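You operate a simulated robot arm through the tools that you are given. There is no shell and no other tool. Be economical: measure what you need, move in short steps, check, and stop when the job is done.

The job below is to be done with a simulated robot arm. You get a single attempt, and the scene is never put back.

## Task
Press the potato half into curried flour: one blue scoop and 4 shakes of curry.
Fine: flour and curry into the coating tray first; scoop and shaker back, bin lid shut.
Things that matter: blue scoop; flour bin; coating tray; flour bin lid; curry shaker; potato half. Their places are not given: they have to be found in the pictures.

The check looks at the end state, three seconds after you hand in, the way a careful person would. Anything else that was tipped, shoved, dropped, spilled or broken makes it a failure. A push-on lid holds only when it is set on centred and level and pressed home; a screw cap is set on level and turned clockwise until tight.

## Robot
A 7-joint arm with a two-finger parallel gripper, fixed in place. Base frame: the origin is at the foot of the arm, x ahead of it, y to its left, z up; the work surface is at about z = 0. Lengths are in cm, angles in degrees, forces in N, time in s.
With the tool pointing down near the work surface it reaches from about 24 to 62 cm from the base axis. Its first joint turns from -66.0 to 66.0 degrees. Payload 2.6 kg.
Tool frame: the origin (TCP) lies between the finger pads and is the grasp point; the fingertips stand 3 cm ahead of it; z points along the fingers, y is the line along which they close. Largest opening 9.4 cm; finger width 2.8, thickness 1; the body of the gripper, 5 by 9.6 cm, starts 5.5 cm behind the TCP.
Orientation is told as [roll, pitch, yaw] about the base's x, y, z axes, in that order, counted from this pose: with the fingers straight down and closing along the base's y, the tool's x points along the base's -x, its y along +y and its z along -z.

## Interface
- The arm moves only by the tool drive_tool. Its argument "moves" is a list of rows, each a list of 7 numbers: the shift along the tool's x, y, z in cm, then the turn, a rotation vector about the tool's x, y, z in degrees, then the gripper command, from -1 (fully open) to 1 (shut), values between in proportion. In form: [[tx, ty, tz, wx, wy, wz, claw], ...]. A call has 1 to 8 rows; each row shifts and turns the commanded pose from where the row before left it, along the tool's axes as they then stand. A row lasts 0.2 s, in which the tool goes at most 5 cm and 8.6 degrees; a call with a longer step from one row to the next is refused whole, and so is a gripper value outside its range. A pose out of reach is approached as far as the arm can. The call stops where the force on the tool passes 90 N (or 10 N more than at its start, if that is more) or the arm is blocked; 0.2 s more then pass. Each finger travels about 7.2 cm/s and halts on what it meets, pressing with about 32 N; the grip force reading is that of the motor and also rises with nothing between the fingers. The clock runs only during rows and for 0.2 s after the last one: add rows that do not move to give the fingers time. The reply holds the time, the measured pose of the TCP, the force on the tool along the base axes, the opening and the grip force, in the units named above and with some noise.
- Cameras (640 x 400 px; columns grow to the right, rows downward): "scene" is fixed at [5.6, 45.32, 56.62]; the picture's right is [-0.52, -0.86, 0.00], its down [-0.49, 0.29, -0.82] and it looks along [0.70, -0.43, -0.57] (base axes); focal length 220 px, centre (320, 200). "wrist" rides on the gripper at [-3.7, 0, -5.8] in the tool frame; the picture's right is [0.00, -1.00, 0.00], its down [0.97, 0.00, -0.24] and it looks along [0.24, 0.00, 0.97] (tool axes); focal length 218 px, centre (320, 200).
- snapshot(camera): a new picture of that camera. No time passes.
- point_at(camera, pixels): there is no depth. For up to 12 entries [column, row, z] of the newest picture of that camera ("zoom" is the newest enlarged one), the place [x, y] in the base frame at which the ray of that pixel passes the height z, good to about 0.2 cm. No time passes.
- close_up(camera, box): a new picture of the part [left, top, right, bottom] of that camera's present view, enlarged. No time passes.
- job_done(): hands the job in; it is judged then, once.

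Keep the steps short. Do not move on a guess: measure, check each grasp and each placing, and mend mistakes. In all there are 80 turns and 38 pictures (those below and enlarged ones count). Leave the gripper open and the arm clear of the work at the hand-in unless told otherwise, and finish with a single line.

The tools are called after "Emit:" as a command line: name --pt "numbers of a row" for each row, then --argument value for the rest, lists and objects as JSON in quotes. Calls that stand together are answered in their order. drive_tool: Moves the arm, as the interface text tells. Its arguments: {"type":"object","properties":{"moves":{"type":"array"}},"required":["moves"]} The other tools are called the same way: snapshot (camera) takes a picture; point_at (camera, pixels) gives the place at which the rays of pixels pass given heights; close_up (camera, box) takes an enlarged picture of a part of a camera's view; job_done () hands the job in.

At the start:

```text
t: 0.0
ee_pos: [32.76, 7.65, 44.87]
orientation: [0.0, 0.0, 0.0]
ft_force: [-0.5, 0.4, 0.0]
finger_gap: 9.42
finger_force: 0.0
```

scene: 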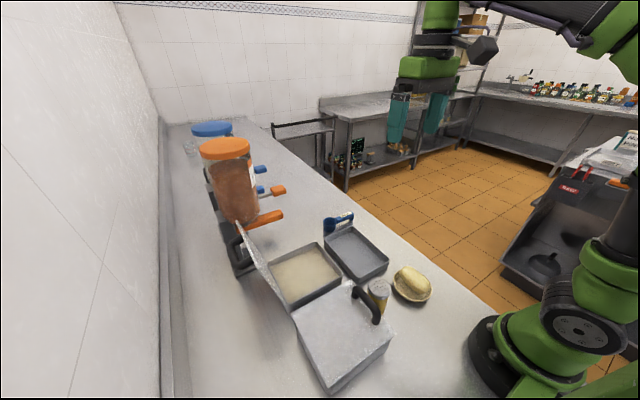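
wrist: 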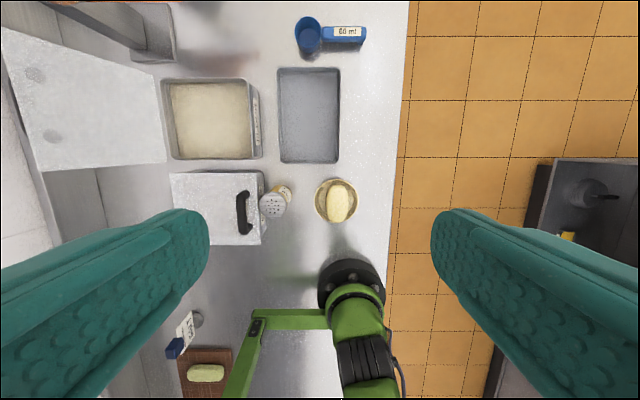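

I see the flour bin (open, hinged lid?), the tray, the blue scoop, a shaker and a potato in a bowl. I'll look closer first.

Emit:
close_up --camera "wrist" --box '[150, 0, 410, 260]'

Emit:
close_up --camera "scene" --box '[180, 110, 450, 400]'

Emit:
point_at --camera "wrist" --pixels '[[308, 35, 4], [344, 34, 3], [308, 115, 0], [212, 120, 0], [336, 201, 3], [274, 203, 9], [243, 212, 12], [205, 373, 2], [285, 190, 0]]'

```text
1.54 times, centred on (280, 130) of wrist
```

zoom: 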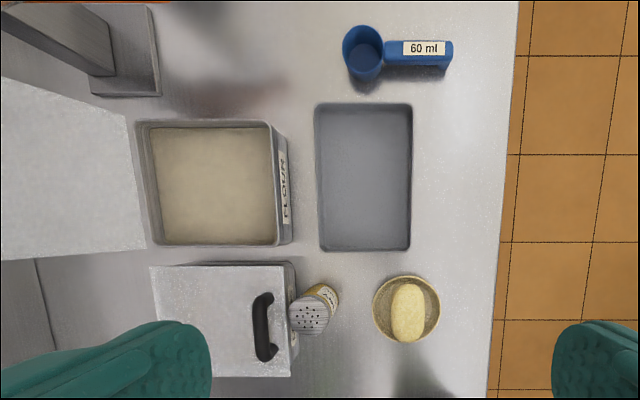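

```text
1.38 times, centred on (315, 255) of scene
```

zoom: 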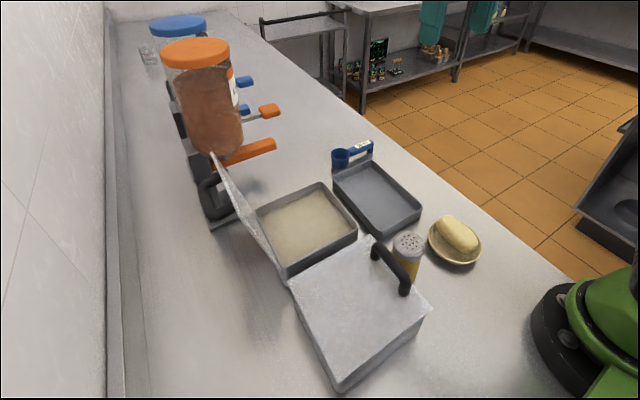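

```text
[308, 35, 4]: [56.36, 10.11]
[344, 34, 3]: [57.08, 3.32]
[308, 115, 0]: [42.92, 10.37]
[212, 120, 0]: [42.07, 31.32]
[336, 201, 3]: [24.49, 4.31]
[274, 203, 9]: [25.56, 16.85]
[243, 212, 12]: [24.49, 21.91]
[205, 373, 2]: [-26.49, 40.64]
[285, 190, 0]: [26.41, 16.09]
```

Now measure several corners from both cameras at various heights.

Emit:
point_at --camera "zoom" --pixels '[[357, 237, 6], [357, 237, 10], [320, 183, 6], [320, 183, 10], [408, 240, 8], [408, 240, 10], [430, 308, 8], [430, 308, 12], [421, 215, 2], [457, 235, 3], [361, 147, 3], [340, 155, 3]]'

Emit:
point_at --camera "wrist" --pixels '[[249, 158, 6], [249, 158, 10], [247, 80, 6], [247, 80, 10], [273, 206, 8], [273, 206, 10], [261, 172, 8], [261, 172, 12], [340, 163, 2], [262, 158, 0], [261, 80, 0], [337, 205, 3]]'

```text
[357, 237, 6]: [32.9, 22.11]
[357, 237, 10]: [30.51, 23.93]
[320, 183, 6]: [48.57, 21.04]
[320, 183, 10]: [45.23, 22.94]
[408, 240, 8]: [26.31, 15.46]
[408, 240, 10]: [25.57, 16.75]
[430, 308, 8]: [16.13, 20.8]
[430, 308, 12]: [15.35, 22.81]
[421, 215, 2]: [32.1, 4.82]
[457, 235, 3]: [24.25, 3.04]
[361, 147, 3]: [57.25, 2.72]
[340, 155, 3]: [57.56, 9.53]
```

```text
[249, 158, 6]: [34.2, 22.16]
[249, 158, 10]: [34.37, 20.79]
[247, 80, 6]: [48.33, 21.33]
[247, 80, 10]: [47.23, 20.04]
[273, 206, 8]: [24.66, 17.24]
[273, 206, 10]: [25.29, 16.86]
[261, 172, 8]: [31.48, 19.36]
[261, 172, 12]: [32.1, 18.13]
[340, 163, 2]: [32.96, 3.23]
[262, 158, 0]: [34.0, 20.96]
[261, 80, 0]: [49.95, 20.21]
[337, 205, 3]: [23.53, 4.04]
```

Next I move lower and forward to see the scoop, tray and bin at close range.

Emit:
drive_tool --pt "-2.6 0.5 4 0 0 0 -1" --pt "-2.6 0.5 4 0 0 0 -1" --pt "-2.6 0.5 4 0 0 0 -1" --pt "-2.6 0.5 4 0 0 0 -1" --pt "-2.6 0.5 4 0 0 0 -1"

Emit:
snapshot --camera "wrist"

```text
t: 1.2
ee_pos: [45.76, 10.24, 24.72]
orientation: [0.0, 0.0, 0.1]
ft_force: [-0.5, -0.1, -1.4]
finger_gap: 9.37
finger_force: 0.1
```

```text
33 pictures are left
```

wrist: 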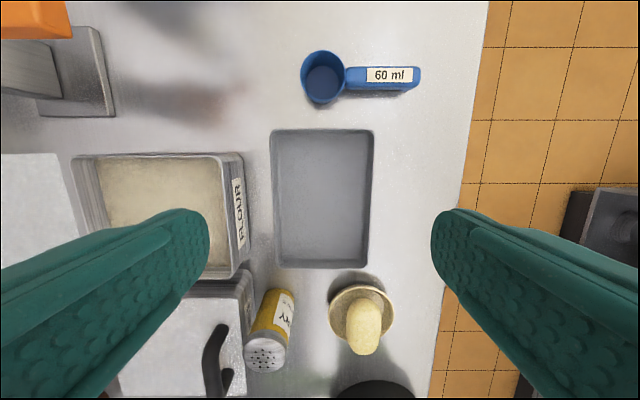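

I'll measure the scoop, tray, bin and shaker in this nearer view.

Emit:
point_at --camera "wrist" --pixels '[[323, 70, 4], [302, 72, 4], [344, 72, 4], [345, 76, 3], [420, 76, 3], [400, 67, 3], [400, 91, 0], [321, 82, 0], [272, 131, 3], [373, 131, 3], [366, 266, 3], [282, 268, 3]]'

Emit:
close_up --camera "wrist" --box '[260, 30, 440, 142]'

Emit:
close_up --camera "scene" --box '[300, 190, 440, 310]'

```text
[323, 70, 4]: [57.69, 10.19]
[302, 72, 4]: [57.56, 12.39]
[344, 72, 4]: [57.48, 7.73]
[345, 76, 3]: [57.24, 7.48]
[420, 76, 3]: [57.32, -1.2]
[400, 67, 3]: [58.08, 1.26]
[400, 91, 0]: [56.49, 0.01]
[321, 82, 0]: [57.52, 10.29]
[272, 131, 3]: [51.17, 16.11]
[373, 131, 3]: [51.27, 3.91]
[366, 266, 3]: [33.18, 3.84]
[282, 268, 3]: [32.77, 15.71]
```

```text
3.56 times, centred on (350, 86) of wrist
```

zoom: 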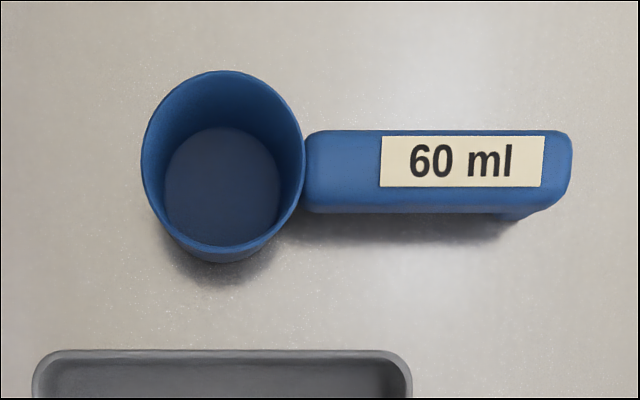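

```text
3.33 times, centred on (370, 250) of scene
```

zoom: 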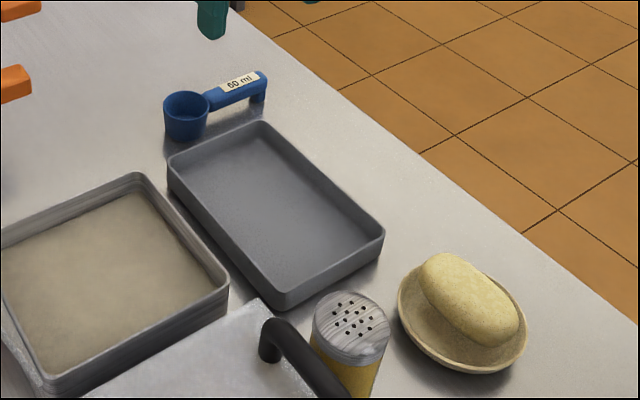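

Triangulating the scoop's handle height, tray, flour level and shaker using the scene zoom.

Emit:
point_at --camera "zoom" --pixels '[[186, 102, 4], [186, 102, 5], [264, 75, 3], [264, 75, 4], [252, 103, 0], [186, 136, 0], [267, 121, 2], [267, 121, 3], [383, 232, 2], [383, 232, 3], [284, 296, 2], [284, 296, 3]]'

Emit:
point_at --camera "zoom" --pixels '[[223, 285, 5], [223, 285, 6], [223, 285, 7], [208, 283, 3], [208, 283, 4], [208, 283, 5], [148, 190, 3], [148, 190, 4], [148, 190, 5], [470, 300, 3], [440, 255, 5], [518, 345, 3]]'

Emit:
point_at --camera "wrist" --pixels '[[420, 68, 3], [420, 68, 4], [373, 131, 2], [366, 266, 2], [282, 268, 2], [233, 274, 5], [233, 274, 6], [233, 274, 7], [220, 155, 6], [220, 155, 7], [265, 355, 9], [265, 355, 11]]'

```text
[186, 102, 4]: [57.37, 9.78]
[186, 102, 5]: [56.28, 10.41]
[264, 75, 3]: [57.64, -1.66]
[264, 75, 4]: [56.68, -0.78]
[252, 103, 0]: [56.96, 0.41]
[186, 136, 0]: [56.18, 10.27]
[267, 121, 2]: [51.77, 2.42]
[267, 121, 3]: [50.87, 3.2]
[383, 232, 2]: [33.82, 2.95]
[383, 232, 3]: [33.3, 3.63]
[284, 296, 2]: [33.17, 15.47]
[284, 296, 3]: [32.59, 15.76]
```

```text
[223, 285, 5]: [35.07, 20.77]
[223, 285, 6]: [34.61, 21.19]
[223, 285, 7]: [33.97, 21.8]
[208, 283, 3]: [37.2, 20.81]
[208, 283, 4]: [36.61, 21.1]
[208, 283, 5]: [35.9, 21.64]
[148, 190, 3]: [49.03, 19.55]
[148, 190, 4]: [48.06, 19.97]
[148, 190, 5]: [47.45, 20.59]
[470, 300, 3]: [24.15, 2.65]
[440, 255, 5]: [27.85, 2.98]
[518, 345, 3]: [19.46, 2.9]
```

```text
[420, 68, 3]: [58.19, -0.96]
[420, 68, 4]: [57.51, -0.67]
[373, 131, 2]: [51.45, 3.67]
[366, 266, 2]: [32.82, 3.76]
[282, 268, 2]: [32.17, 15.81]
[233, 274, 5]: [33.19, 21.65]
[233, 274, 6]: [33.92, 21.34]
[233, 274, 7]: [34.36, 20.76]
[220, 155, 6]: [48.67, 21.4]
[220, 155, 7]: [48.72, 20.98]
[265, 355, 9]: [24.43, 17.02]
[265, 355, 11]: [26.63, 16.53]
```

Scoop handle: x≈57.3, y −1.2…7.5, top z≈3.5; cup centred near (57.4, 10.1). I go above the handle and start turning the tool by yaw −90, gripper half open to spare the tray.

Emit:
drive_tool --pt "-2.9 -2.06 2.7 0 0 0 0" --pt "-2.9 -2.06 2.7 0 0 0 0" --pt "-2.9 -2.06 2.7 0 0 0 0" --pt "-2.85 -2.06 2.7 0 0 0 0" --pt "0 0 0 0 0 8.2 0" --pt "0 0 0 0 0 8.2 0" --pt "0 0 0 0 0 8.2 0" --pt "0 0 0 0 0 8.2 0"

Emit:
drive_tool --pt "0 0 0 0 0 8.2 0" --pt "0 0 0 0 0 8.2 0" --pt "0 0 0 0 0 8.2 0" --pt "0 0 0 0 0 8.2 0" --pt "0 0 0 0 0 8.2 0" --pt "0 0 0 0 0 8.2 0" --pt "0 0 0 0 0 8.0 0"

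Emit:
snapshot --camera "wrist"

```text
t: 3.0
ee_pos: [57.26, 2.16, 14.0]
orientation: [-0.2, 0.0, -33.0]
ft_force: [0.0, 0.6, 0.1]
finger_gap: 4.69
finger_force: 0.1
```

```text
t: 4.6
ee_pos: [57.34, 1.95, 14.07]
orientation: [0.0, 0.0, -90.1]
ft_force: [-0.2, -0.3, -0.1]
finger_gap: 4.7
finger_force: 0.0
```

```text
30 pictures are left
```

wrist: 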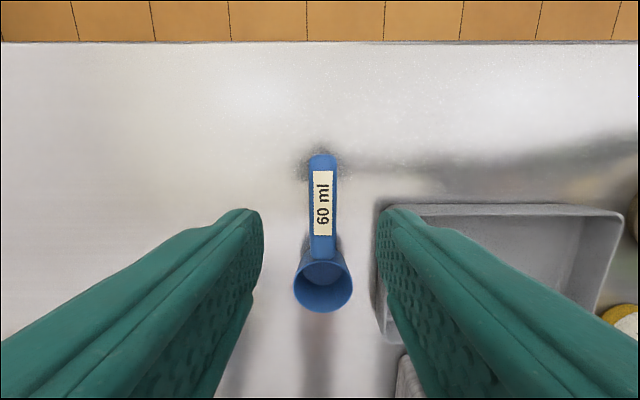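

Handle is centred at column 322, rows 155–262. Check its place and lower.

Emit:
point_at --camera "wrist" --pixels '[[323, 156, 3.5], [323, 250, 3.5], [310, 200, 3.5], [336, 200, 3.5], [323, 285, 4], [294, 283, 4], [352, 283, 4]]'

Emit:
drive_tool --pt "0 0 4 0 0 0 0" --pt "0 0 4 0 0 0 0" --pt "0 0 2 0 0 0 0" --pt "0 0 0 0 0 0 0"

Emit:
snapshot --camera "wrist"

```text
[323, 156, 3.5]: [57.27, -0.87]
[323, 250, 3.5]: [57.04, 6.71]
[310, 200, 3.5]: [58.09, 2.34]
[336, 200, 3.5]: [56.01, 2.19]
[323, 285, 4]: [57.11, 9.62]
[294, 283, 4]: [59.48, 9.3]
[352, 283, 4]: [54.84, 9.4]
```

```text
t: 5.6
ee_pos: [57.2, 2.1, 3.98]
orientation: [0.1, 0.0, -90.0]
ft_force: [0.0, -0.1, 0.2]
finger_gap: 4.69
finger_force: 0.1
```

```text
29 pictures are left
```

wrist: 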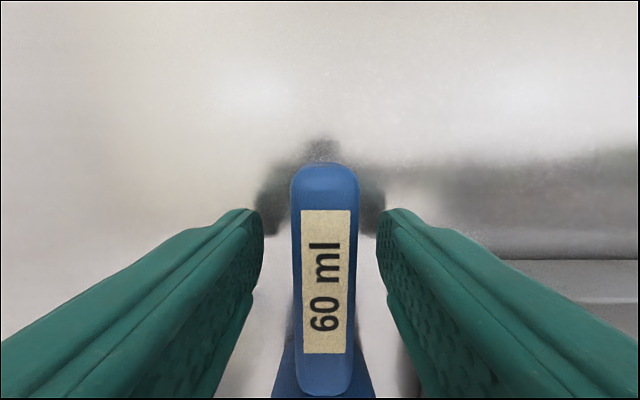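

Handle lies between the pads. Lower 0.4 and close.

Emit:
drive_tool --pt "0 0 0.4 0 0 0 0" --pt "0 0 0 0 0 0 1" --pt "0 0 0 0 0 0 1" --pt "0 0 0 0 0 0 1" --pt "0 0 -2 0 0 0 1" --pt "0 0 -4 0 0 0 1" --pt "0 0 -4 0 0 0 1"

Emit:
snapshot --camera "wrist"

```text
t: 7.2
ee_pos: [57.09, 2.0, 13.53]
orientation: [0.0, 0.0, -90.0]
ft_force: [-0.5, 0.7, 0.2]
finger_gap: 2.55
finger_force: 32.5
```

```text
28 pictures are left
```

wrist: 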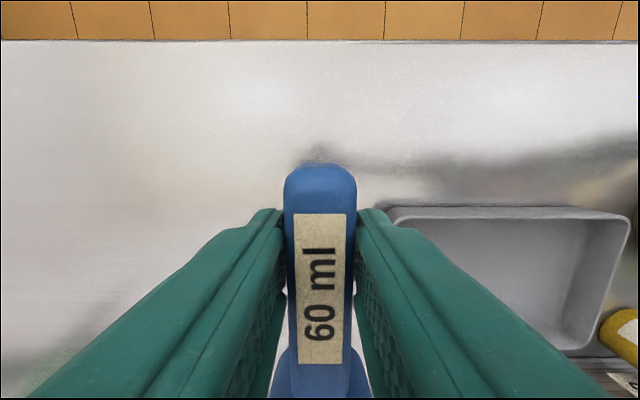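

Scoop held (gap 2.55). Rise and turn back to yaw 0 so the handle points +x.

Emit:
drive_tool --pt "0 0 -4.5 0 0 0 1" --pt "0 0 -4.5 0 0 0 1" --pt "0 0 0 0 0 -8.2 1" --pt "0 0 0 0 0 -8.2 1" --pt "0 0 0 0 0 -8.2 1" --pt "0 0 0 0 0 -8.2 1" --pt "0 0 0 0 0 -8.2 1" --pt "0 0 0 0 0 -8.2 1"

Emit:
drive_tool --pt "0 0 0 0 0 -8.2 1" --pt "0 0 0 0 0 -8.2 1" --pt "0 0 0 0 0 -8.2 1" --pt "0 0 0 0 0 -8.2 1" --pt "0 0 0 0 0 -8 1" --pt "4 0 0 0 0 0 1" --pt "4 0 0 0 0 0 1"

Emit:
drive_tool --pt "0 4.4 0 0 0 0 1" --pt "0 4.4 0 0 0 0 1" --pt "0 4.4 0 0 0 0 1" --pt "0 4.4 0 0 0 0 1" --pt "0 4.4 0 0 0 0 1" --pt "0 4.4 0 0 0 0 1"

Emit:
snapshot --camera "wrist"

Emit:
snapshot --camera "scene"

```text
t: 9.0
ee_pos: [57.24, 2.05, 22.65]
orientation: [0.1, 0.0, -40.6]
ft_force: [0.1, 0.6, -0.4]
finger_gap: 2.53
finger_force: 31.6
```

```text
t: 10.6
ee_pos: [49.19, 2.01, 22.68]
orientation: [0.0, -0.2, 0.0]
ft_force: [-0.1, -0.7, -0.3]
finger_gap: 2.58
finger_force: 32.5
```

```text
t: 12.0
ee_pos: [49.1, 28.42, 22.54]
orientation: [0.0, 0.0, 0.0]
ft_force: [0.8, 0.7, -0.9]
finger_gap: 2.57
finger_force: 31.7
```

```text
27 pictures are left
```

wrist: 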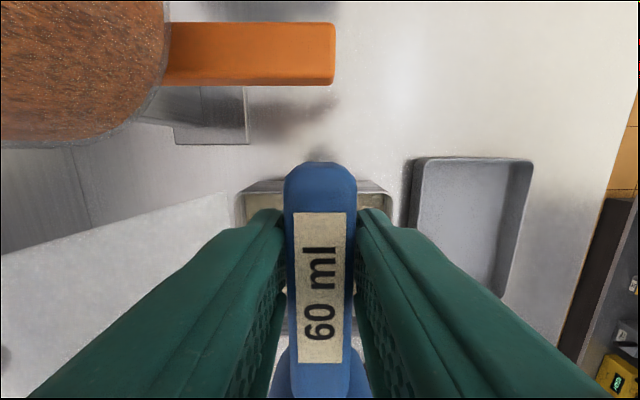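

```text
26 pictures are left
```

scene: 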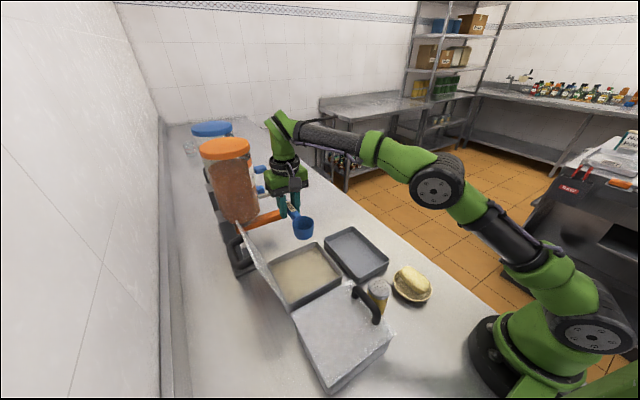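

Check bin's far edge, flour edge and the lid corner in this view.

Emit:
point_at --camera "wrist" --pixels '[[242, 193, 6.3], [391, 192, 6.3], [262, 192, 4], [374, 193, 4], [230, 193, 6.3], [230, 193, 8], [334, 84, 10], [334, 84, 20], [180, 84, 15], [412, 160, 3]]'

Emit:
close_up --camera "scene" --box '[220, 190, 400, 310]'

```text
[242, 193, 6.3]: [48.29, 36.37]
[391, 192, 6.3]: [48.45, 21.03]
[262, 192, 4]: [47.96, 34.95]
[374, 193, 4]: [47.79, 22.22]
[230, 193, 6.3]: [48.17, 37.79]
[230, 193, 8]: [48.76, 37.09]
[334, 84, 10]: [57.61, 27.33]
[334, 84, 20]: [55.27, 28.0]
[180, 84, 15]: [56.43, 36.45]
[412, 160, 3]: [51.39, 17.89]
```

```text
3.33 times, centred on (310, 250) of scene
```

zoom: 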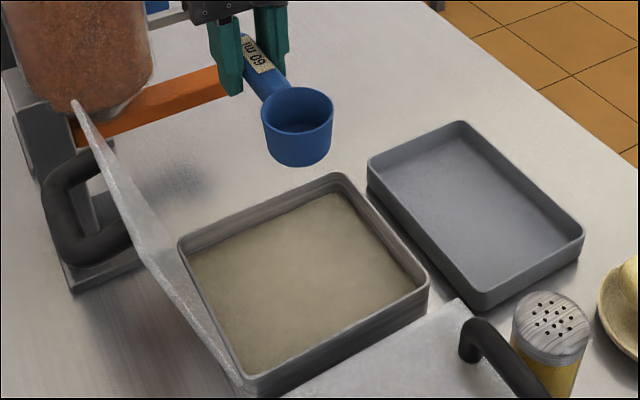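

Estimating the flour level via the corners.

Emit:
point_at --camera "zoom" --pixels '[[337, 193, 3], [337, 193, 4], [337, 193, 5], [335, 174, 6], [335, 174, 7], [248, 372, 4], [248, 372, 5], [190, 255, 4], [190, 255, 5], [75, 103, 16], [75, 103, 20], [238, 385, 6]]'

```text
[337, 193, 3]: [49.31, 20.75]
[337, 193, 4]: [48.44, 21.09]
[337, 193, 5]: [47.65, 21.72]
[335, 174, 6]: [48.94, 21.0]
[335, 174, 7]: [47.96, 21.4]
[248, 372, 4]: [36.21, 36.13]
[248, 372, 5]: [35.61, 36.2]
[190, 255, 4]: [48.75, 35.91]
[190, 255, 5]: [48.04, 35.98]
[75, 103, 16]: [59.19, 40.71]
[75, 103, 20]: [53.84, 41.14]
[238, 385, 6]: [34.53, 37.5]
```

Bin: x 34–48.5, y 21–36.5, rim z≈6.4, flour z≈4.7. I tilt the tool 50° (cup down, mouth toward −x) above the bin, then lower part-way.

Emit:
drive_tool --pt "0 0 0 0 -8.4 0 1" --pt "0 0 0 0 -8.4 0 1" --pt "0 0 0 0 -8.4 0 1" --pt "0 0 0 0 -8.4 0 1" --pt "0 0 0 0 -8.4 0 1" --pt "0 0 0 0 -8.0 0 1" --pt "0 0 0 0 0 0 1"

Emit:
drive_tool --pt "3.07 0 1.79 0 0 0 1" --pt "3.07 0 1.79 0 0 0 1" --pt "3.07 0 1.79 0 0 0 1" --pt "0 0 0 0 0 0 1"

Emit:
close_up --camera "scene" --box '[220, 170, 420, 300]'

```text
t: 13.6
ee_pos: [49.14, 28.31, 22.68]
orientation: [0.1, -50.1, 0.1]
ft_force: [-0.2, -0.4, 0.1]
finger_gap: 2.54
finger_force: 32.4
```

```text
t: 14.6
ee_pos: [47.3, 28.3, 12.16]
orientation: [0.0, -49.9, 0.0]
ft_force: [0.4, -0.5, -0.9]
finger_gap: 2.52
finger_force: 31.9
```

```text
3.08 times, centred on (320, 235) of scene
```

zoom: 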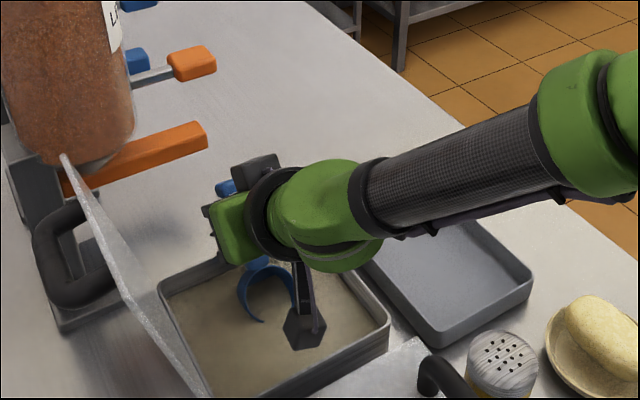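

The cup's lip is entering the flour. Lower 1.2 cm more, then sweep toward −x 5 cm.

Emit:
drive_tool --pt "0.92 0 0.77 0 0 0 1" --pt "0.83 0 -1.0 0 0 0 1" --pt "0.83 0 -1.0 0 0 0 1" --pt "0.83 0 -1.0 0 0 0 1" --pt "0.7 0 -0.84 0 0 0 1" --pt "0 0 0 0 0 0 1"

```text
t: 16.0
ee_pos: [42.4, 28.39, 11.0]
orientation: [0.0, -50.0, 0.0]
ft_force: [-0.4, -0.4, 0.1]
finger_gap: 2.55
finger_force: 31.7
```

No resistance. Now level the cup about its own centre while lifting gently.

Emit:
drive_tool --pt "-0.325 0 0.994 0 8.33 0 1" --pt "-0.603 0 0.631 0 8.33 0 1" --pt "-0.684 0 0.306 0 8.33 0 1" --pt "-0.764 0 -0.217 0 8.33 0 1" --pt "-0.565 0 -0.28 0 8.33 0 1" --pt "-0.353 0 -0.343 0 8.33 0 1" --pt "0 0 -2 0 0 0 1" --pt "0 0 0 0 0 0 1"

Emit:
close_up --camera "scene" --box '[240, 190, 400, 290]'

```text
t: 17.8
ee_pos: [46.4, 28.49, 13.91]
orientation: [0.0, 0.1, 0.1]
ft_force: [0.0, 0.8, -0.2]
finger_gap: 2.55
finger_force: 31.7
```

```text
4.00 times, centred on (320, 240) of scene
```

zoom: 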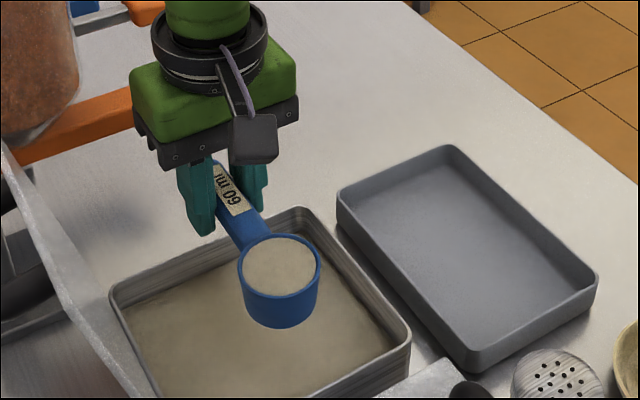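

Cup is full and level. Carry it gently to above the tray (centre ≈ (42, 10)).

Emit:
drive_tool --pt "-0.3 -1.3 0 0 0 0 1" --pt "-0.6 -2.8 0 0 0 0 1" --pt "-0.6 -2.8 0 0 0 0 1" --pt "-0.6 -2.8 0 0 0 0 1" --pt "-0.6 -2.8 0 0 0 0 1" --pt "-0.6 -2.8 0 0 0 0 1" --pt "-0.4 -2.1 0.8 0 0 0 1" --pt "-0.2 -1.2 0.8 0 0 0 1"

Emit:
close_up --camera "scene" --box '[260, 170, 440, 300]'

```text
t: 19.6
ee_pos: [50.23, 9.83, 12.36]
orientation: [-0.1, 0.0, 0.1]
ft_force: [-0.4, 0.4, -0.5]
finger_gap: 2.57
finger_force: 32.3
```

```text
3.08 times, centred on (350, 235) of scene
```

zoom: 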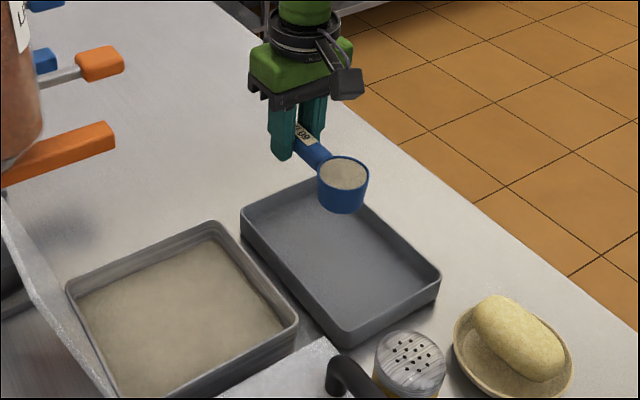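

Cup is over the tray. Tip it about its centre, toward −x, to ~67°.

Emit:
drive_tool --pt "0.3 0 -0.86 0 -8.4 0 1" --pt "0.338 0 -0.93 0 -8.4 0 1" --pt "0.356 0 -0.932 0 -8.4 0 1" --pt "0.385 0 -0.943 0 -8.4 0 1" --pt "0.423 0 -0.953 0 -8.4 0 1" --pt "0.427 0 -0.976 0 -8.4 0 1" --pt "0.383 0 -1.059 0 -8.4 0 1" --pt "0.392 0 -1.072 0 -8.4 0 1"

```text
t: 21.4
ee_pos: [44.29, 9.97, 17.13]
orientation: [-0.2, -67.2, 0.2]
ft_force: [0.1, 0.2, -1.3]
finger_gap: 2.56
finger_force: 32.3
out of reach, approached as far as the arm can: row 6
```

Continue tipping to ~109°.

Emit:
drive_tool --pt "0.39 0 -1.08 0 -8.4 0 1" --pt "0.274 0 -1.065 0 -8.4 0 1" --pt "0.05 0 -0.5 0 -8.4 0 1" --pt "0 0 0 0 -8.4 0 1" --pt "0 0 0 0 -8.4 0 1" --pt "0 0 0 0 0 0 1" --pt "0 0 0 0 0 0 1"

Emit:
close_up --camera "scene" --box '[260, 170, 440, 300]'

```text
t: 23.0
ee_pos: [41.47, 10.08, 17.04]
orientation: [179.9, -70.7, -180.0]
ft_force: [-0.4, 0.4, -0.6]
finger_gap: 2.57
finger_force: 32.3
```

```text
3.08 times, centred on (350, 235) of scene
```

zoom: 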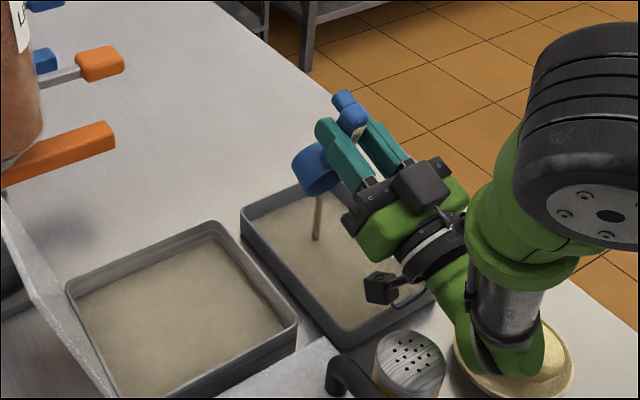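

Flour is flowing out. I wait a little with the cup tipped.

Emit:
drive_tool --pt "0 0 0 0 0 0 1" --pt "0 0 0 0 0 0 1" --pt "0 0 0 0 0 0 1" --pt "0 0 0 0 0 0 1" --pt "0 0 0 0 0 0 1" --pt "0 0 0 0 0 0 1" --pt "0 0 0 0 0 0 1" --pt "0 0 0 0 0 0 1"

Emit:
close_up --camera "scene" --box '[310, 180, 440, 270]'

```text
t: 24.8
ee_pos: [41.46, 9.95, 17.13]
orientation: [180.0, -70.8, -179.9]
ft_force: [0.3, 0.4, -0.6]
finger_gap: 2.57
finger_force: 31.8
```

```text
4.44 times, centred on (375, 225) of scene
```

zoom: 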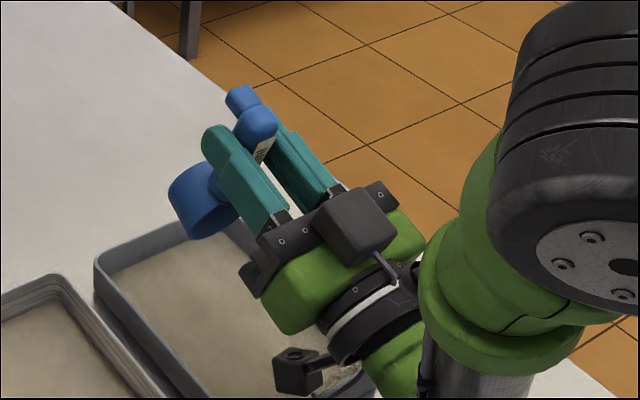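

Stream has ended. Rotate back to level in place (cup stays well above everything).

Emit:
drive_tool --pt "0 0 0 0 8.4 0 1" --pt "0 0 0 0 8.4 0 1" --pt "0 0 0 0 8.4 0 1" --pt "0 0 0 0 8.4 0 1" --pt "0 0 0 0 8.4 0 1" --pt "0 0 0 0 8.4 0 1" --pt "0 0 0 0 8.4 0 1"

Emit:
drive_tool --pt "0 0 0 0 8.4 0 1" --pt "0 0 0 0 8.4 0 1" --pt "0 0 0 0 8.4 0 1" --pt "0 0 0 0 8.4 0 1" --pt "0 0 0 0 8.4 0 1" --pt "0 0 0 0 8.4 0 1" --pt "0 0 0 0 0 0 1"

Emit:
close_up --camera "scene" --box '[280, 170, 440, 290]'

```text
t: 26.4
ee_pos: [41.51, 10.01, 17.14]
orientation: [0.1, -50.4, -0.1]
ft_force: [0.4, -0.1, 0.0]
finger_gap: 2.55
finger_force: 31.8
```

```text
t: 28.0
ee_pos: [41.63, 9.99, 17.07]
orientation: [0.1, 0.0, 0.0]
ft_force: [-0.2, 0.7, -0.7]
finger_gap: 2.54
finger_force: 32.3
```

```text
3.33 times, centred on (360, 230) of scene
```

zoom: 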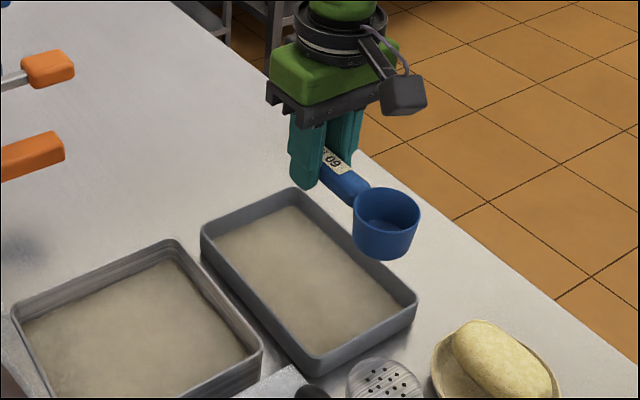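

Flour spread evenly, cup empty. Return the scoop to its home pose (57.1, 2.0), yaw −90.

Emit:
drive_tool --pt "-3.88 -2.0 0 0 0 0 1" --pt "-3.88 -2.0 0 0 0 0 1" --pt "-3.88 -2.0 0 0 0 0 1" --pt "-3.88 -2.0 0 0 0 0 1" --pt "0 0 0 0 0 8.2 1" --pt "0 0 0 0 0 8.2 1" --pt "0 0 0 0 0 8.2 1" --pt "0 0 0 0 0 8.2 1"

Emit:
drive_tool --pt "0 0 0 0 0 8.2 1" --pt "0 0 0 0 0 8.2 1" --pt "0 0 0 0 0 8.2 1" --pt "0 0 0 0 0 8.2 1" --pt "0 0 0 0 0 8.2 1" --pt "0 0 0 0 0 8.2 1" --pt "0 0 0 0 0 8.0 1" --pt "0 0 0 0 0 0 1"

Emit:
drive_tool --pt "0 0 4 0 0 0 1" --pt "0 0 4 0 0 0 1" --pt "0 0 3 0 0 0 1" --pt "0 0 0 0 0 0 1"

```text
t: 29.8
ee_pos: [56.91, 2.03, 17.11]
orientation: [0.0, 0.0, -32.8]
ft_force: [-0.6, 0.2, -1.3]
finger_gap: 2.58
finger_force: 32.2
```

```text
t: 31.6
ee_pos: [57.05, 2.12, 17.05]
orientation: [0.1, 0.0, -90.0]
ft_force: [1.5, 0.2, 0.4]
finger_gap: 2.54
finger_force: 32.3
```

```text
t: 32.6
ee_pos: [57.0, 1.8, 6.01]
orientation: [-0.1, 0.0, -89.9]
ft_force: [-0.3, -0.2, -0.6]
finger_gap: 2.53
finger_force: 31.7
```

Lower the last 2.45 cm, release to half-open, then rise.

Emit:
drive_tool --pt "0 0 1.5 0 0 0 1" --pt "0 0 0.85 0 0 0 1" --pt "0 0 0.12 0 0 0 1" --pt "0 0 0 0 0 0 1"

Emit:
drive_tool --pt "0 0 0 0 0 0 0.2" --pt "0 0 0 0 0 0 0" --pt "0 0 0 0 0 0 0" --pt "0 0 -3 0 0 0 0" --pt "0 0 -5 0 0 0 0" --pt "0 0 -5 0 0 0 0"

Emit:
snapshot --camera "wrist"

```text
t: 33.6
ee_pos: [57.07, 2.08, 3.89]
orientation: [0.3, 0.0, -90.0]
ft_force: [-8.6, -0.7, 31.3]
finger_gap: 2.55
finger_force: 31.5
```

```text
t: 35.0
ee_pos: [57.11, 1.84, 16.71]
orientation: [0.0, 0.0, -90.0]
ft_force: [0.2, 0.5, -0.5]
finger_gap: 4.68
finger_force: 0.1
```

```text
18 pictures are left
```

wrist: 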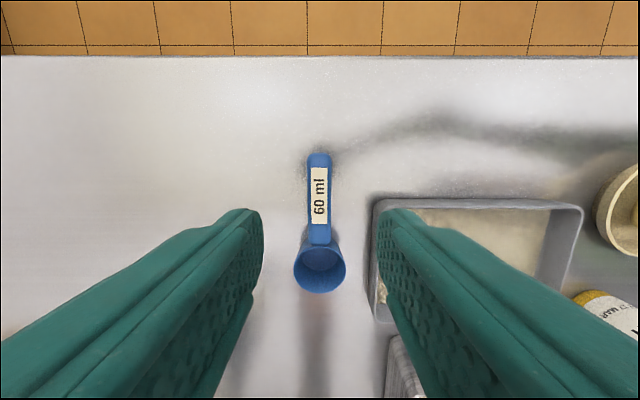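

Scoop is back in place. Now move toward the shaker (~(25.5, 16.8)), higher, keeping yaw −90, to see it.

Emit:
drive_tool --pt "1 -3.75 -1 0 0 0 0" --pt "1 -3.75 -1 0 0 0 0" --pt "1 -3.75 -1 0 0 0 0" --pt "1 -3.75 -1 0 0 0 0" --pt "1 -3.75 -1 0 0 0 0" --pt "1 -3.75 -1 0 0 0 0" --pt "1 -3.75 -1 0 0 0 -0.5" --pt "1 -3.75 -1 0 0 0 -1"

Emit:
snapshot --camera "wrist"

```text
t: 36.8
ee_pos: [32.54, 9.22, 22.37]
orientation: [0.3, 0.1, -90.1]
ft_force: [-0.5, -0.7, 0.1]
finger_gap: 9.4
finger_force: 0.1
out of reach, approached as far as the arm can: row 7, 8
```

```text
17 pictures are left
```

wrist: 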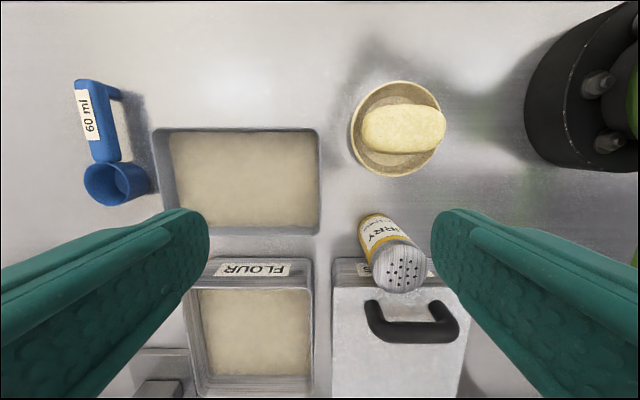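

Measure shaker base/cap, potato and bin face in this view.

Emit:
point_at --camera "wrist" --pixels '[[375, 217, 0], [400, 268, 8], [400, 268, 9], [400, 268, 10], [372, 268, 9], [429, 268, 9], [400, 245, 9], [400, 291, 9], [333, 262, 6.5], [333, 290, 6.5], [404, 130, 3], [440, 125, 3]]'

Emit:
close_up --camera "scene" --box '[320, 240, 440, 330]'

```text
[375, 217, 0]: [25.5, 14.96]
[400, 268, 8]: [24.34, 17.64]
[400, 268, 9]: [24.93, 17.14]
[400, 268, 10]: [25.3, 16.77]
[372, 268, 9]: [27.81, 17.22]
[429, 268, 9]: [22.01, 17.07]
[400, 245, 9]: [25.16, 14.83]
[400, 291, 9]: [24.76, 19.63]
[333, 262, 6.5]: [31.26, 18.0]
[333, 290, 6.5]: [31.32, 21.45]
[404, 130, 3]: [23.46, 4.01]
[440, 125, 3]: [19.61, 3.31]
```

```text
4.44 times, centred on (380, 285) of scene
```

zoom: 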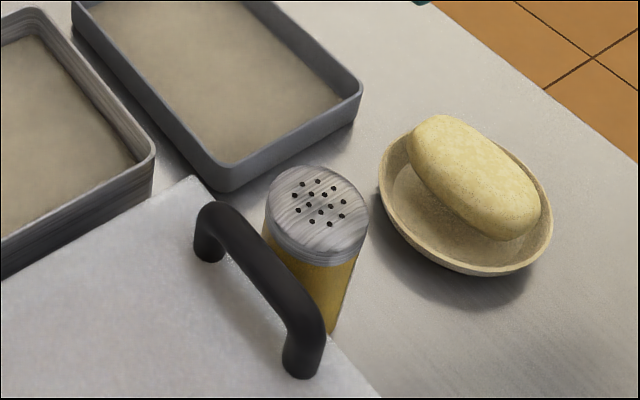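

Measuring the shaker cap, the lid handle on the neighbour bin, and lid edge, from the scene zoom and wrist.

Emit:
point_at --camera "zoom" --pixels '[[318, 205, 9], [318, 205, 10], [318, 205, 11], [270, 190, 10], [368, 225, 10], [215, 215, 10], [215, 215, 12], [310, 330, 10], [310, 330, 12], [190, 180, 7], [190, 180, 8], [372, 398, 7]]'

Emit:
point_at --camera "wrist" --pixels '[[380, 332, 10], [380, 332, 12], [452, 332, 10], [452, 332, 12], [333, 288, 7], [333, 288, 8], [465, 288, 7], [333, 258, 0], [360, 221, 0], [390, 216, 0], [404, 85, 3], [404, 172, 3]]'

```text
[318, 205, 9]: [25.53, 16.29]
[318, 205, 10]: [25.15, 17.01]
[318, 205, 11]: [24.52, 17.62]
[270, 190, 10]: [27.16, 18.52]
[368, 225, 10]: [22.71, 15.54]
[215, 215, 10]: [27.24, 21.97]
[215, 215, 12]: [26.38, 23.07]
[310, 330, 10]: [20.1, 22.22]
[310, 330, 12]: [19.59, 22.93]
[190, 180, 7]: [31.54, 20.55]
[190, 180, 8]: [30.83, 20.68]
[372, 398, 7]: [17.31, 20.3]
```

```text
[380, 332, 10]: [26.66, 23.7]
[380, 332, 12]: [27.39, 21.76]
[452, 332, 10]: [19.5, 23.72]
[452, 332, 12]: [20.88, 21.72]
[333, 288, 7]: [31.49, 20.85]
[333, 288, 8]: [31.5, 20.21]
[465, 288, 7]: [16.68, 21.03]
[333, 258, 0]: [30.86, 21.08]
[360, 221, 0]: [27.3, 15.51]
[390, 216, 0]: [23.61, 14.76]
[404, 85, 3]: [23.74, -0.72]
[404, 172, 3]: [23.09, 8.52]
```

Shaker centre ≈ (25.2, 17.0), height ≈ 9.8; neighbouring bin face at y≈20.8, its handle at y≈22.7. I'll grasp with the tool leaning outward 45° so the cap stays free for inverting. First move out a little and turn to yaw +15.

Emit:
drive_tool --pt "1 2.5 1 0 0 -8.1 -1" --pt "0 2.5 0 0 0 -8.1 -1" --pt "0 0 0 0 0 -8.1 -1" --pt "0 0 0 0 0 -8.1 -1" --pt "0 0 0 0 0 -8.1 -1" --pt "0 0 0 0 0 -8.1 -1" --pt "0 0 0 0 0 -8.1 -1" --pt "0 0 0 0 0 -8.1 -1"

Emit:
drive_tool --pt "0 0 0 0 0 -8.1 -1" --pt "0 0 0 0 0 -8.1 -1" --pt "0 0 0 0 0 -8.1 -1" --pt "0 0 0 0 0 -8.1 -1" --pt "0 0 0 0 0 -7.8 -1" --pt "0 0 0 0 0 0 -1"

```text
t: 38.6
ee_pos: [37.45, 10.71, 21.3]
orientation: [0.0, 0.0, -25.1]
ft_force: [-0.9, -0.2, -0.1]
finger_gap: 9.4
finger_force: 0.1
```

```text
t: 40.0
ee_pos: [37.56, 10.57, 21.14]
orientation: [0.0, 0.0, 15.2]
ft_force: [0.2, -0.7, 0.4]
finger_gap: 9.39
finger_force: 0.0
```

Tilt +45° (body leaning outward).

Emit:
drive_tool --pt "0 0 0 0 7.5 0 -0.6" --pt "0 0 0 0 7.5 0 -0.4" --pt "0 0 0 0 7.5 0 -0.3" --pt "0 0 0 0 7.5 0 -0.3" --pt "0 0 0 0 7.5 0 -0.3" --pt "0 0 0 0 7.5 0 -0.3" --pt "0 0 0 0 0 0 -0.3"

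```text
t: 41.6
ee_pos: [37.67, 10.43, 21.27]
orientation: [-0.1, 3.0, 15.1]
ft_force: [-0.2, -1.1, 0.4]
finger_gap: 6.11
finger_force: 0.0
out of reach, approached as far as the arm can: row 1, 2, 3, 4, 5, 6
```

The wrist can't lean outward, so that approach is out. Instead: yaw −90 with the tool leaning toward −y (sideways), which also keeps fingers off the bin. Rotate back first.

Emit:
drive_tool --pt "0 0 0 0 -3 0 -0.3" --pt "0 0 0 0 0 8.4 -0.3" --pt "0 0 0 0 0 8.4 -0.3" --pt "0 0 0 0 0 8.4 -0.3" --pt "0 0 0 0 0 8.4 -0.3" --pt "0 0 0 0 0 8.4 -0.3" --pt "0 0 0 0 0 8.4 -0.3" --pt "0 0 0 0 0 8.4 -0.3"

Emit:
drive_tool --pt "0 0 0 0 0 8.4 -0.3" --pt "0 0 0 0 0 8.4 -0.3" --pt "0 0 0 0 0 8.4 -0.3" --pt "0 0 0 0 0 8.4 -0.3" --pt "0 0 0 0 0 8.4 -0.3" --pt "0 0 0 0 0 4.2 -0.3" --pt "0 0 3 0 0 0 -0.3" --pt "0 0 3 0 0 0 -0.3"

Emit:
drive_tool --pt "0 0 0 0 8 0 -0.3" --pt "0 0 0 0 8 0 -0.3" --pt "0 0 0 0 8 0 -0.3" --pt "0 0 0 0 8 0 -0.3" --pt "0 0 0 0 8 0 -0.3" --pt "0 0 0 0 5 0 -0.3" --pt "0 0 0 0 0 0 -0.3"

```text
t: 43.4
ee_pos: [37.49, 10.69, 21.22]
orientation: [-0.1, 0.1, -43.8]
ft_force: [-0.1, -0.8, -0.6]
finger_gap: 6.11
finger_force: 0.0
```

```text
t: 45.2
ee_pos: [37.4, 10.64, 15.05]
orientation: [-0.1, 0.1, -90.0]
ft_force: [0.2, -0.4, -0.4]
finger_gap: 6.11
finger_force: 0.0
```

```text
t: 46.8
ee_pos: [37.5, 10.53, 15.28]
orientation: [-0.1, 44.9, -90.0]
ft_force: [-0.3, -0.1, 1.0]
finger_gap: 6.1
finger_force: 0.1
```

Sideways lean works (45°). Move to a pre-grasp behind the shaker, aligned with x=25.2.

Emit:
drive_tool --pt "-0.53 -3.08 0.565 0 0 0 -0.3" --pt "-0.53 -3.08 0.565 0 0 0 -0.3" --pt "-0.53 -3.08 0.565 0 0 0 -0.3" --pt "-0.53 -3.08 0.565 0 0 0 -0.3" --pt "0 0 0 0 0 0 -0.3"

Emit:
snapshot --camera "wrist"

```text
t: 48.0
ee_pos: [25.61, 11.84, 13.23]
orientation: [-0.1, 45.0, -90.0]
ft_force: [-0.4, -0.7, 0.1]
finger_gap: 6.13
finger_force: 0.1
out of reach, approached as far as the arm can: row 4
```

```text
15 pictures are left
```

wrist: 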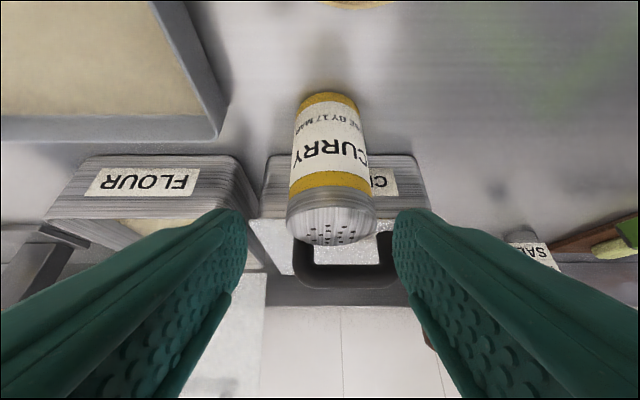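

Shaker is ~0.5 cm to −x of the finger centre; correct and approach.

Emit:
drive_tool --pt "-0.3 -0.3 1.0 0 0 0 -0.3" --pt "-0.38 -0.26 2.0 0 0 0 -0.3" --pt "-0.38 0 2.0 0 0 0 -0.3" --pt "-0.38 0 2.0 0 0 0 -0.3" --pt "0 0 0 0 0 0 -0.3"

Emit:
snapshot --camera "wrist"

```text
t: 49.2
ee_pos: [25.36, 16.28, 7.67]
orientation: [-0.2, 45.0, -90.1]
ft_force: [0.2, -0.6, 0.4]
finger_gap: 6.12
finger_force: 0.2
out of reach, approached as far as the arm can: row 1
```

```text
14 pictures are left
```

wrist: 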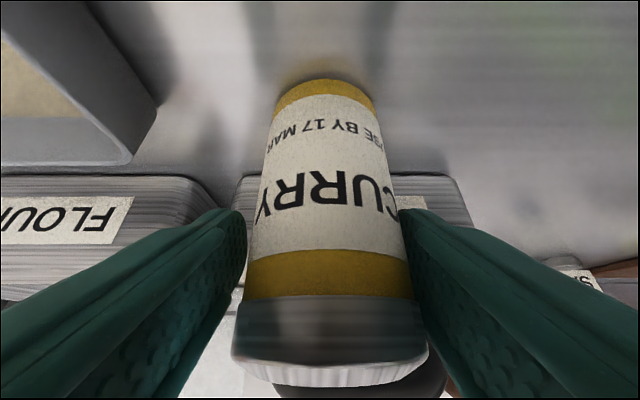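

Well aligned; shift 0.25 more to −x, go to the grasp point and close.

Emit:
drive_tool --pt "-0.5 -0.25 1.0 0 0 0 -0.3" --pt "-0.5 0 1.0 0 0 0 -0.3" --pt "0 0 0 0 0 0 -0.3" --pt "0 0 0 0 0 0 1" --pt "0 0 0 0 0 0 1" --pt "0 0 0 0 0 0 1"

```text
t: 50.6
ee_pos: [25.27, 17.19, 5.75]
orientation: [-0.2, 44.8, -90.1]
ft_force: [-0.4, 0.0, -0.5]
finger_gap: 5.55
finger_force: 31.7
out of reach, approached as far as the arm can: row 1
```

Grasped (gap 5.55). Lift 3.5 cm straight and check by the wrist view.

Emit:
drive_tool --pt "0.7 0 -0.7 0 0 0 1" --pt "1.77 0 -1.77 0 0 0 1" --pt "0 0 0 0 0 0 1"

Emit:
snapshot --camera "wrist"

```text
t: 51.4
ee_pos: [25.09, 16.95, 9.12]
orientation: [0.0, 45.1, -90.1]
ft_force: [1.1, -0.1, -2.0]
finger_gap: 5.53
finger_force: 32.1
```

```text
13 pictures are left
```

wrist: 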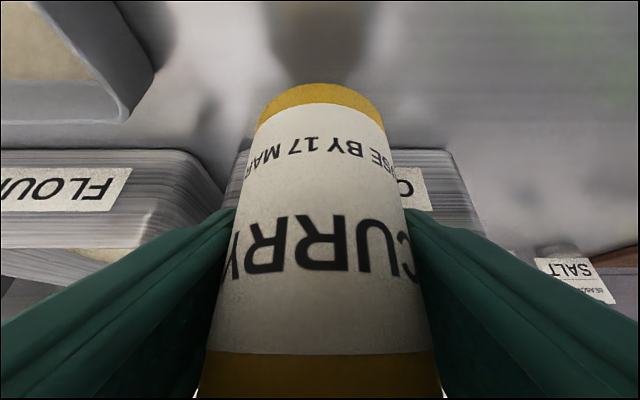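

Shaker held securely. Carry upright to above the tray.

Emit:
drive_tool --pt "2.1 0 -2.1 0 0 0 1" --pt "-0.14 3.4 -1.84 0 0 0 1" --pt "-0.14 3.4 -1.84 0 0 0 1" --pt "-0.14 3.4 -1.84 0 0 0 1" --pt "-0.14 3.4 -1.84 0 0 0 1" --pt "-0.14 3.4 -1.84 0 0 0 1" --pt "0 0 0 0 0 0 1"

```text
t: 53.0
ee_pos: [42.22, 10.17, 17.96]
orientation: [-0.1, 45.0, -90.0]
ft_force: [0.3, 0.2, -0.7]
finger_gap: 5.51
finger_force: 31.6
```

Untilt the tool to vertical (shaker leans 45°, over the tray), then turn yaw to 0.

Emit:
drive_tool --pt "0 0 0 0 -7.5 0 1" --pt "0 0 0 0 -7.5 0 1" --pt "0 0 0 0 -7.5 0 1" --pt "0 0 0 0 -7.5 0 1" --pt "0 0 0 0 -7.5 0 1" --pt "0 0 0 0 -7.5 0 1" --pt "0 0 0 0 0 0 1"

Emit:
drive_tool --pt "0 0 0 0 0 -8.2 1" --pt "0 0 0 0 0 -8.2 1" --pt "0 0 0 0 0 -8.2 1" --pt "0 0 0 0 0 -8.2 1" --pt "0 0 0 0 0 -8.2 1" --pt "0 0 0 0 0 -8.2 1"

Emit:
drive_tool --pt "0 0 0 0 0 -8.2 1" --pt "0 0 0 0 0 -8.2 1" --pt "0 0 0 0 0 -8.2 1" --pt "0 0 0 0 0 -8.2 1" --pt "0 0 0 0 0 -8 1" --pt "0 0 0 0 0 0 1"

Emit:
close_up --camera "scene" --box '[290, 170, 450, 290]'

```text
t: 54.6
ee_pos: [42.3, 10.2, 17.92]
orientation: [-0.1, -0.2, -90.0]
ft_force: [0.0, 1.1, -0.1]
finger_gap: 5.54
finger_force: 32.1
```

```text
t: 56.0
ee_pos: [42.18, 10.13, 18.02]
orientation: [-0.1, 0.0, -40.6]
ft_force: [0.0, 1.3, -1.1]
finger_gap: 5.52
finger_force: 31.8
```

```text
t: 57.4
ee_pos: [42.23, 10.0, 18.02]
orientation: [0.0, 0.1, 0.1]
ft_force: [1.0, 0.1, -1.1]
finger_gap: 5.52
finger_force: 31.9
```

```text
3.33 times, centred on (370, 230) of scene
```

zoom: 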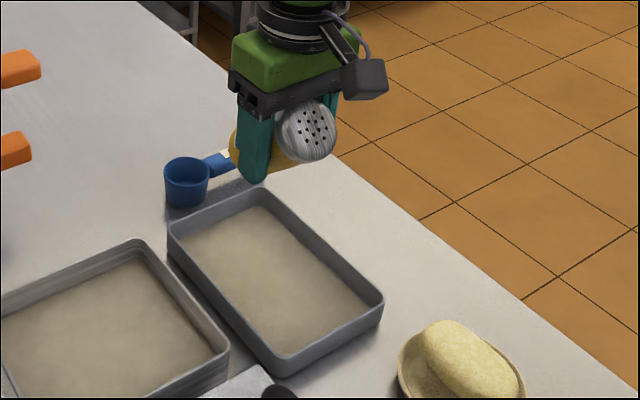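

No curry lost. Now tip the tool to 100°, which inverts the shaker to ~145°.

Emit:
drive_tool --pt "0 0 0 0 -8.3 0 1" --pt "0 0 0 0 -8.3 0 1" --pt "0 0 0 0 -8.3 0 1" --pt "0 0 0 0 -8.3 0 1" --pt "0 0 0 0 -8.3 0 1" --pt "0 0 0 0 -8.3 0 1"

Emit:
drive_tool --pt "0 0 0 0 -8.3 0 1" --pt "0 0 0 0 -8.3 0 1" --pt "0 0 0 0 -8.3 0 1" --pt "0 0 0 0 -8.3 0 1" --pt "0 0 0 0 -8.3 0 1" --pt "0 0 0 0 -8.3 0 1" --pt "0 0 0 0 0 0 1"

Emit:
close_up --camera "scene" --box '[290, 170, 450, 290]'

```text
t: 58.8
ee_pos: [42.19, 10.01, 17.91]
orientation: [0.2, -49.6, -0.1]
ft_force: [0.1, 0.0, -1.3]
finger_gap: 5.51
finger_force: 32.3
```

```text
t: 60.4
ee_pos: [42.19, 10.06, 17.92]
orientation: [179.9, -80.5, -179.8]
ft_force: [-1.1, -0.2, -0.3]
finger_gap: 5.52
finger_force: 31.8
```

```text
3.33 times, centred on (370, 230) of scene
```

zoom: 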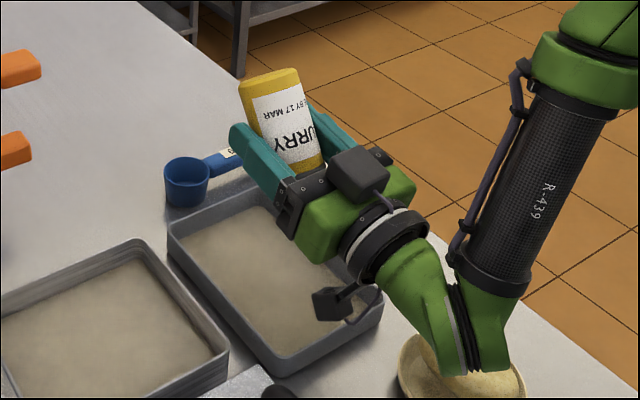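

Inverted over the tray (cap about (39.7, 10)). Do one shake (up 4, down 4) and look.

Emit:
drive_tool --pt "-3.94 0 0.7 0 0 0 1" --pt "3.94 0 -0.7 0 0 0 1" --pt "0 0 0 0 0 0 1" --pt "0 0 0 0 0 0 1"

Emit:
close_up --camera "scene" --box '[310, 200, 420, 290]'

```text
t: 61.4
ee_pos: [42.26, 10.02, 18.03]
orientation: [179.9, -80.4, -179.9]
ft_force: [0.6, 0.7, -2.0]
finger_gap: 5.53
finger_force: 32.1
```

```text
4.44 times, centred on (365, 245) of scene
```

zoom: 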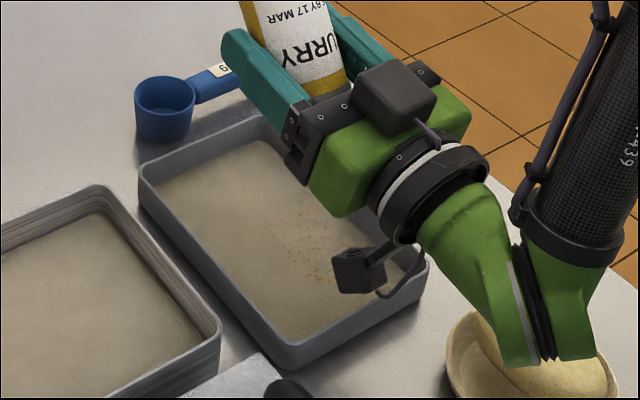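

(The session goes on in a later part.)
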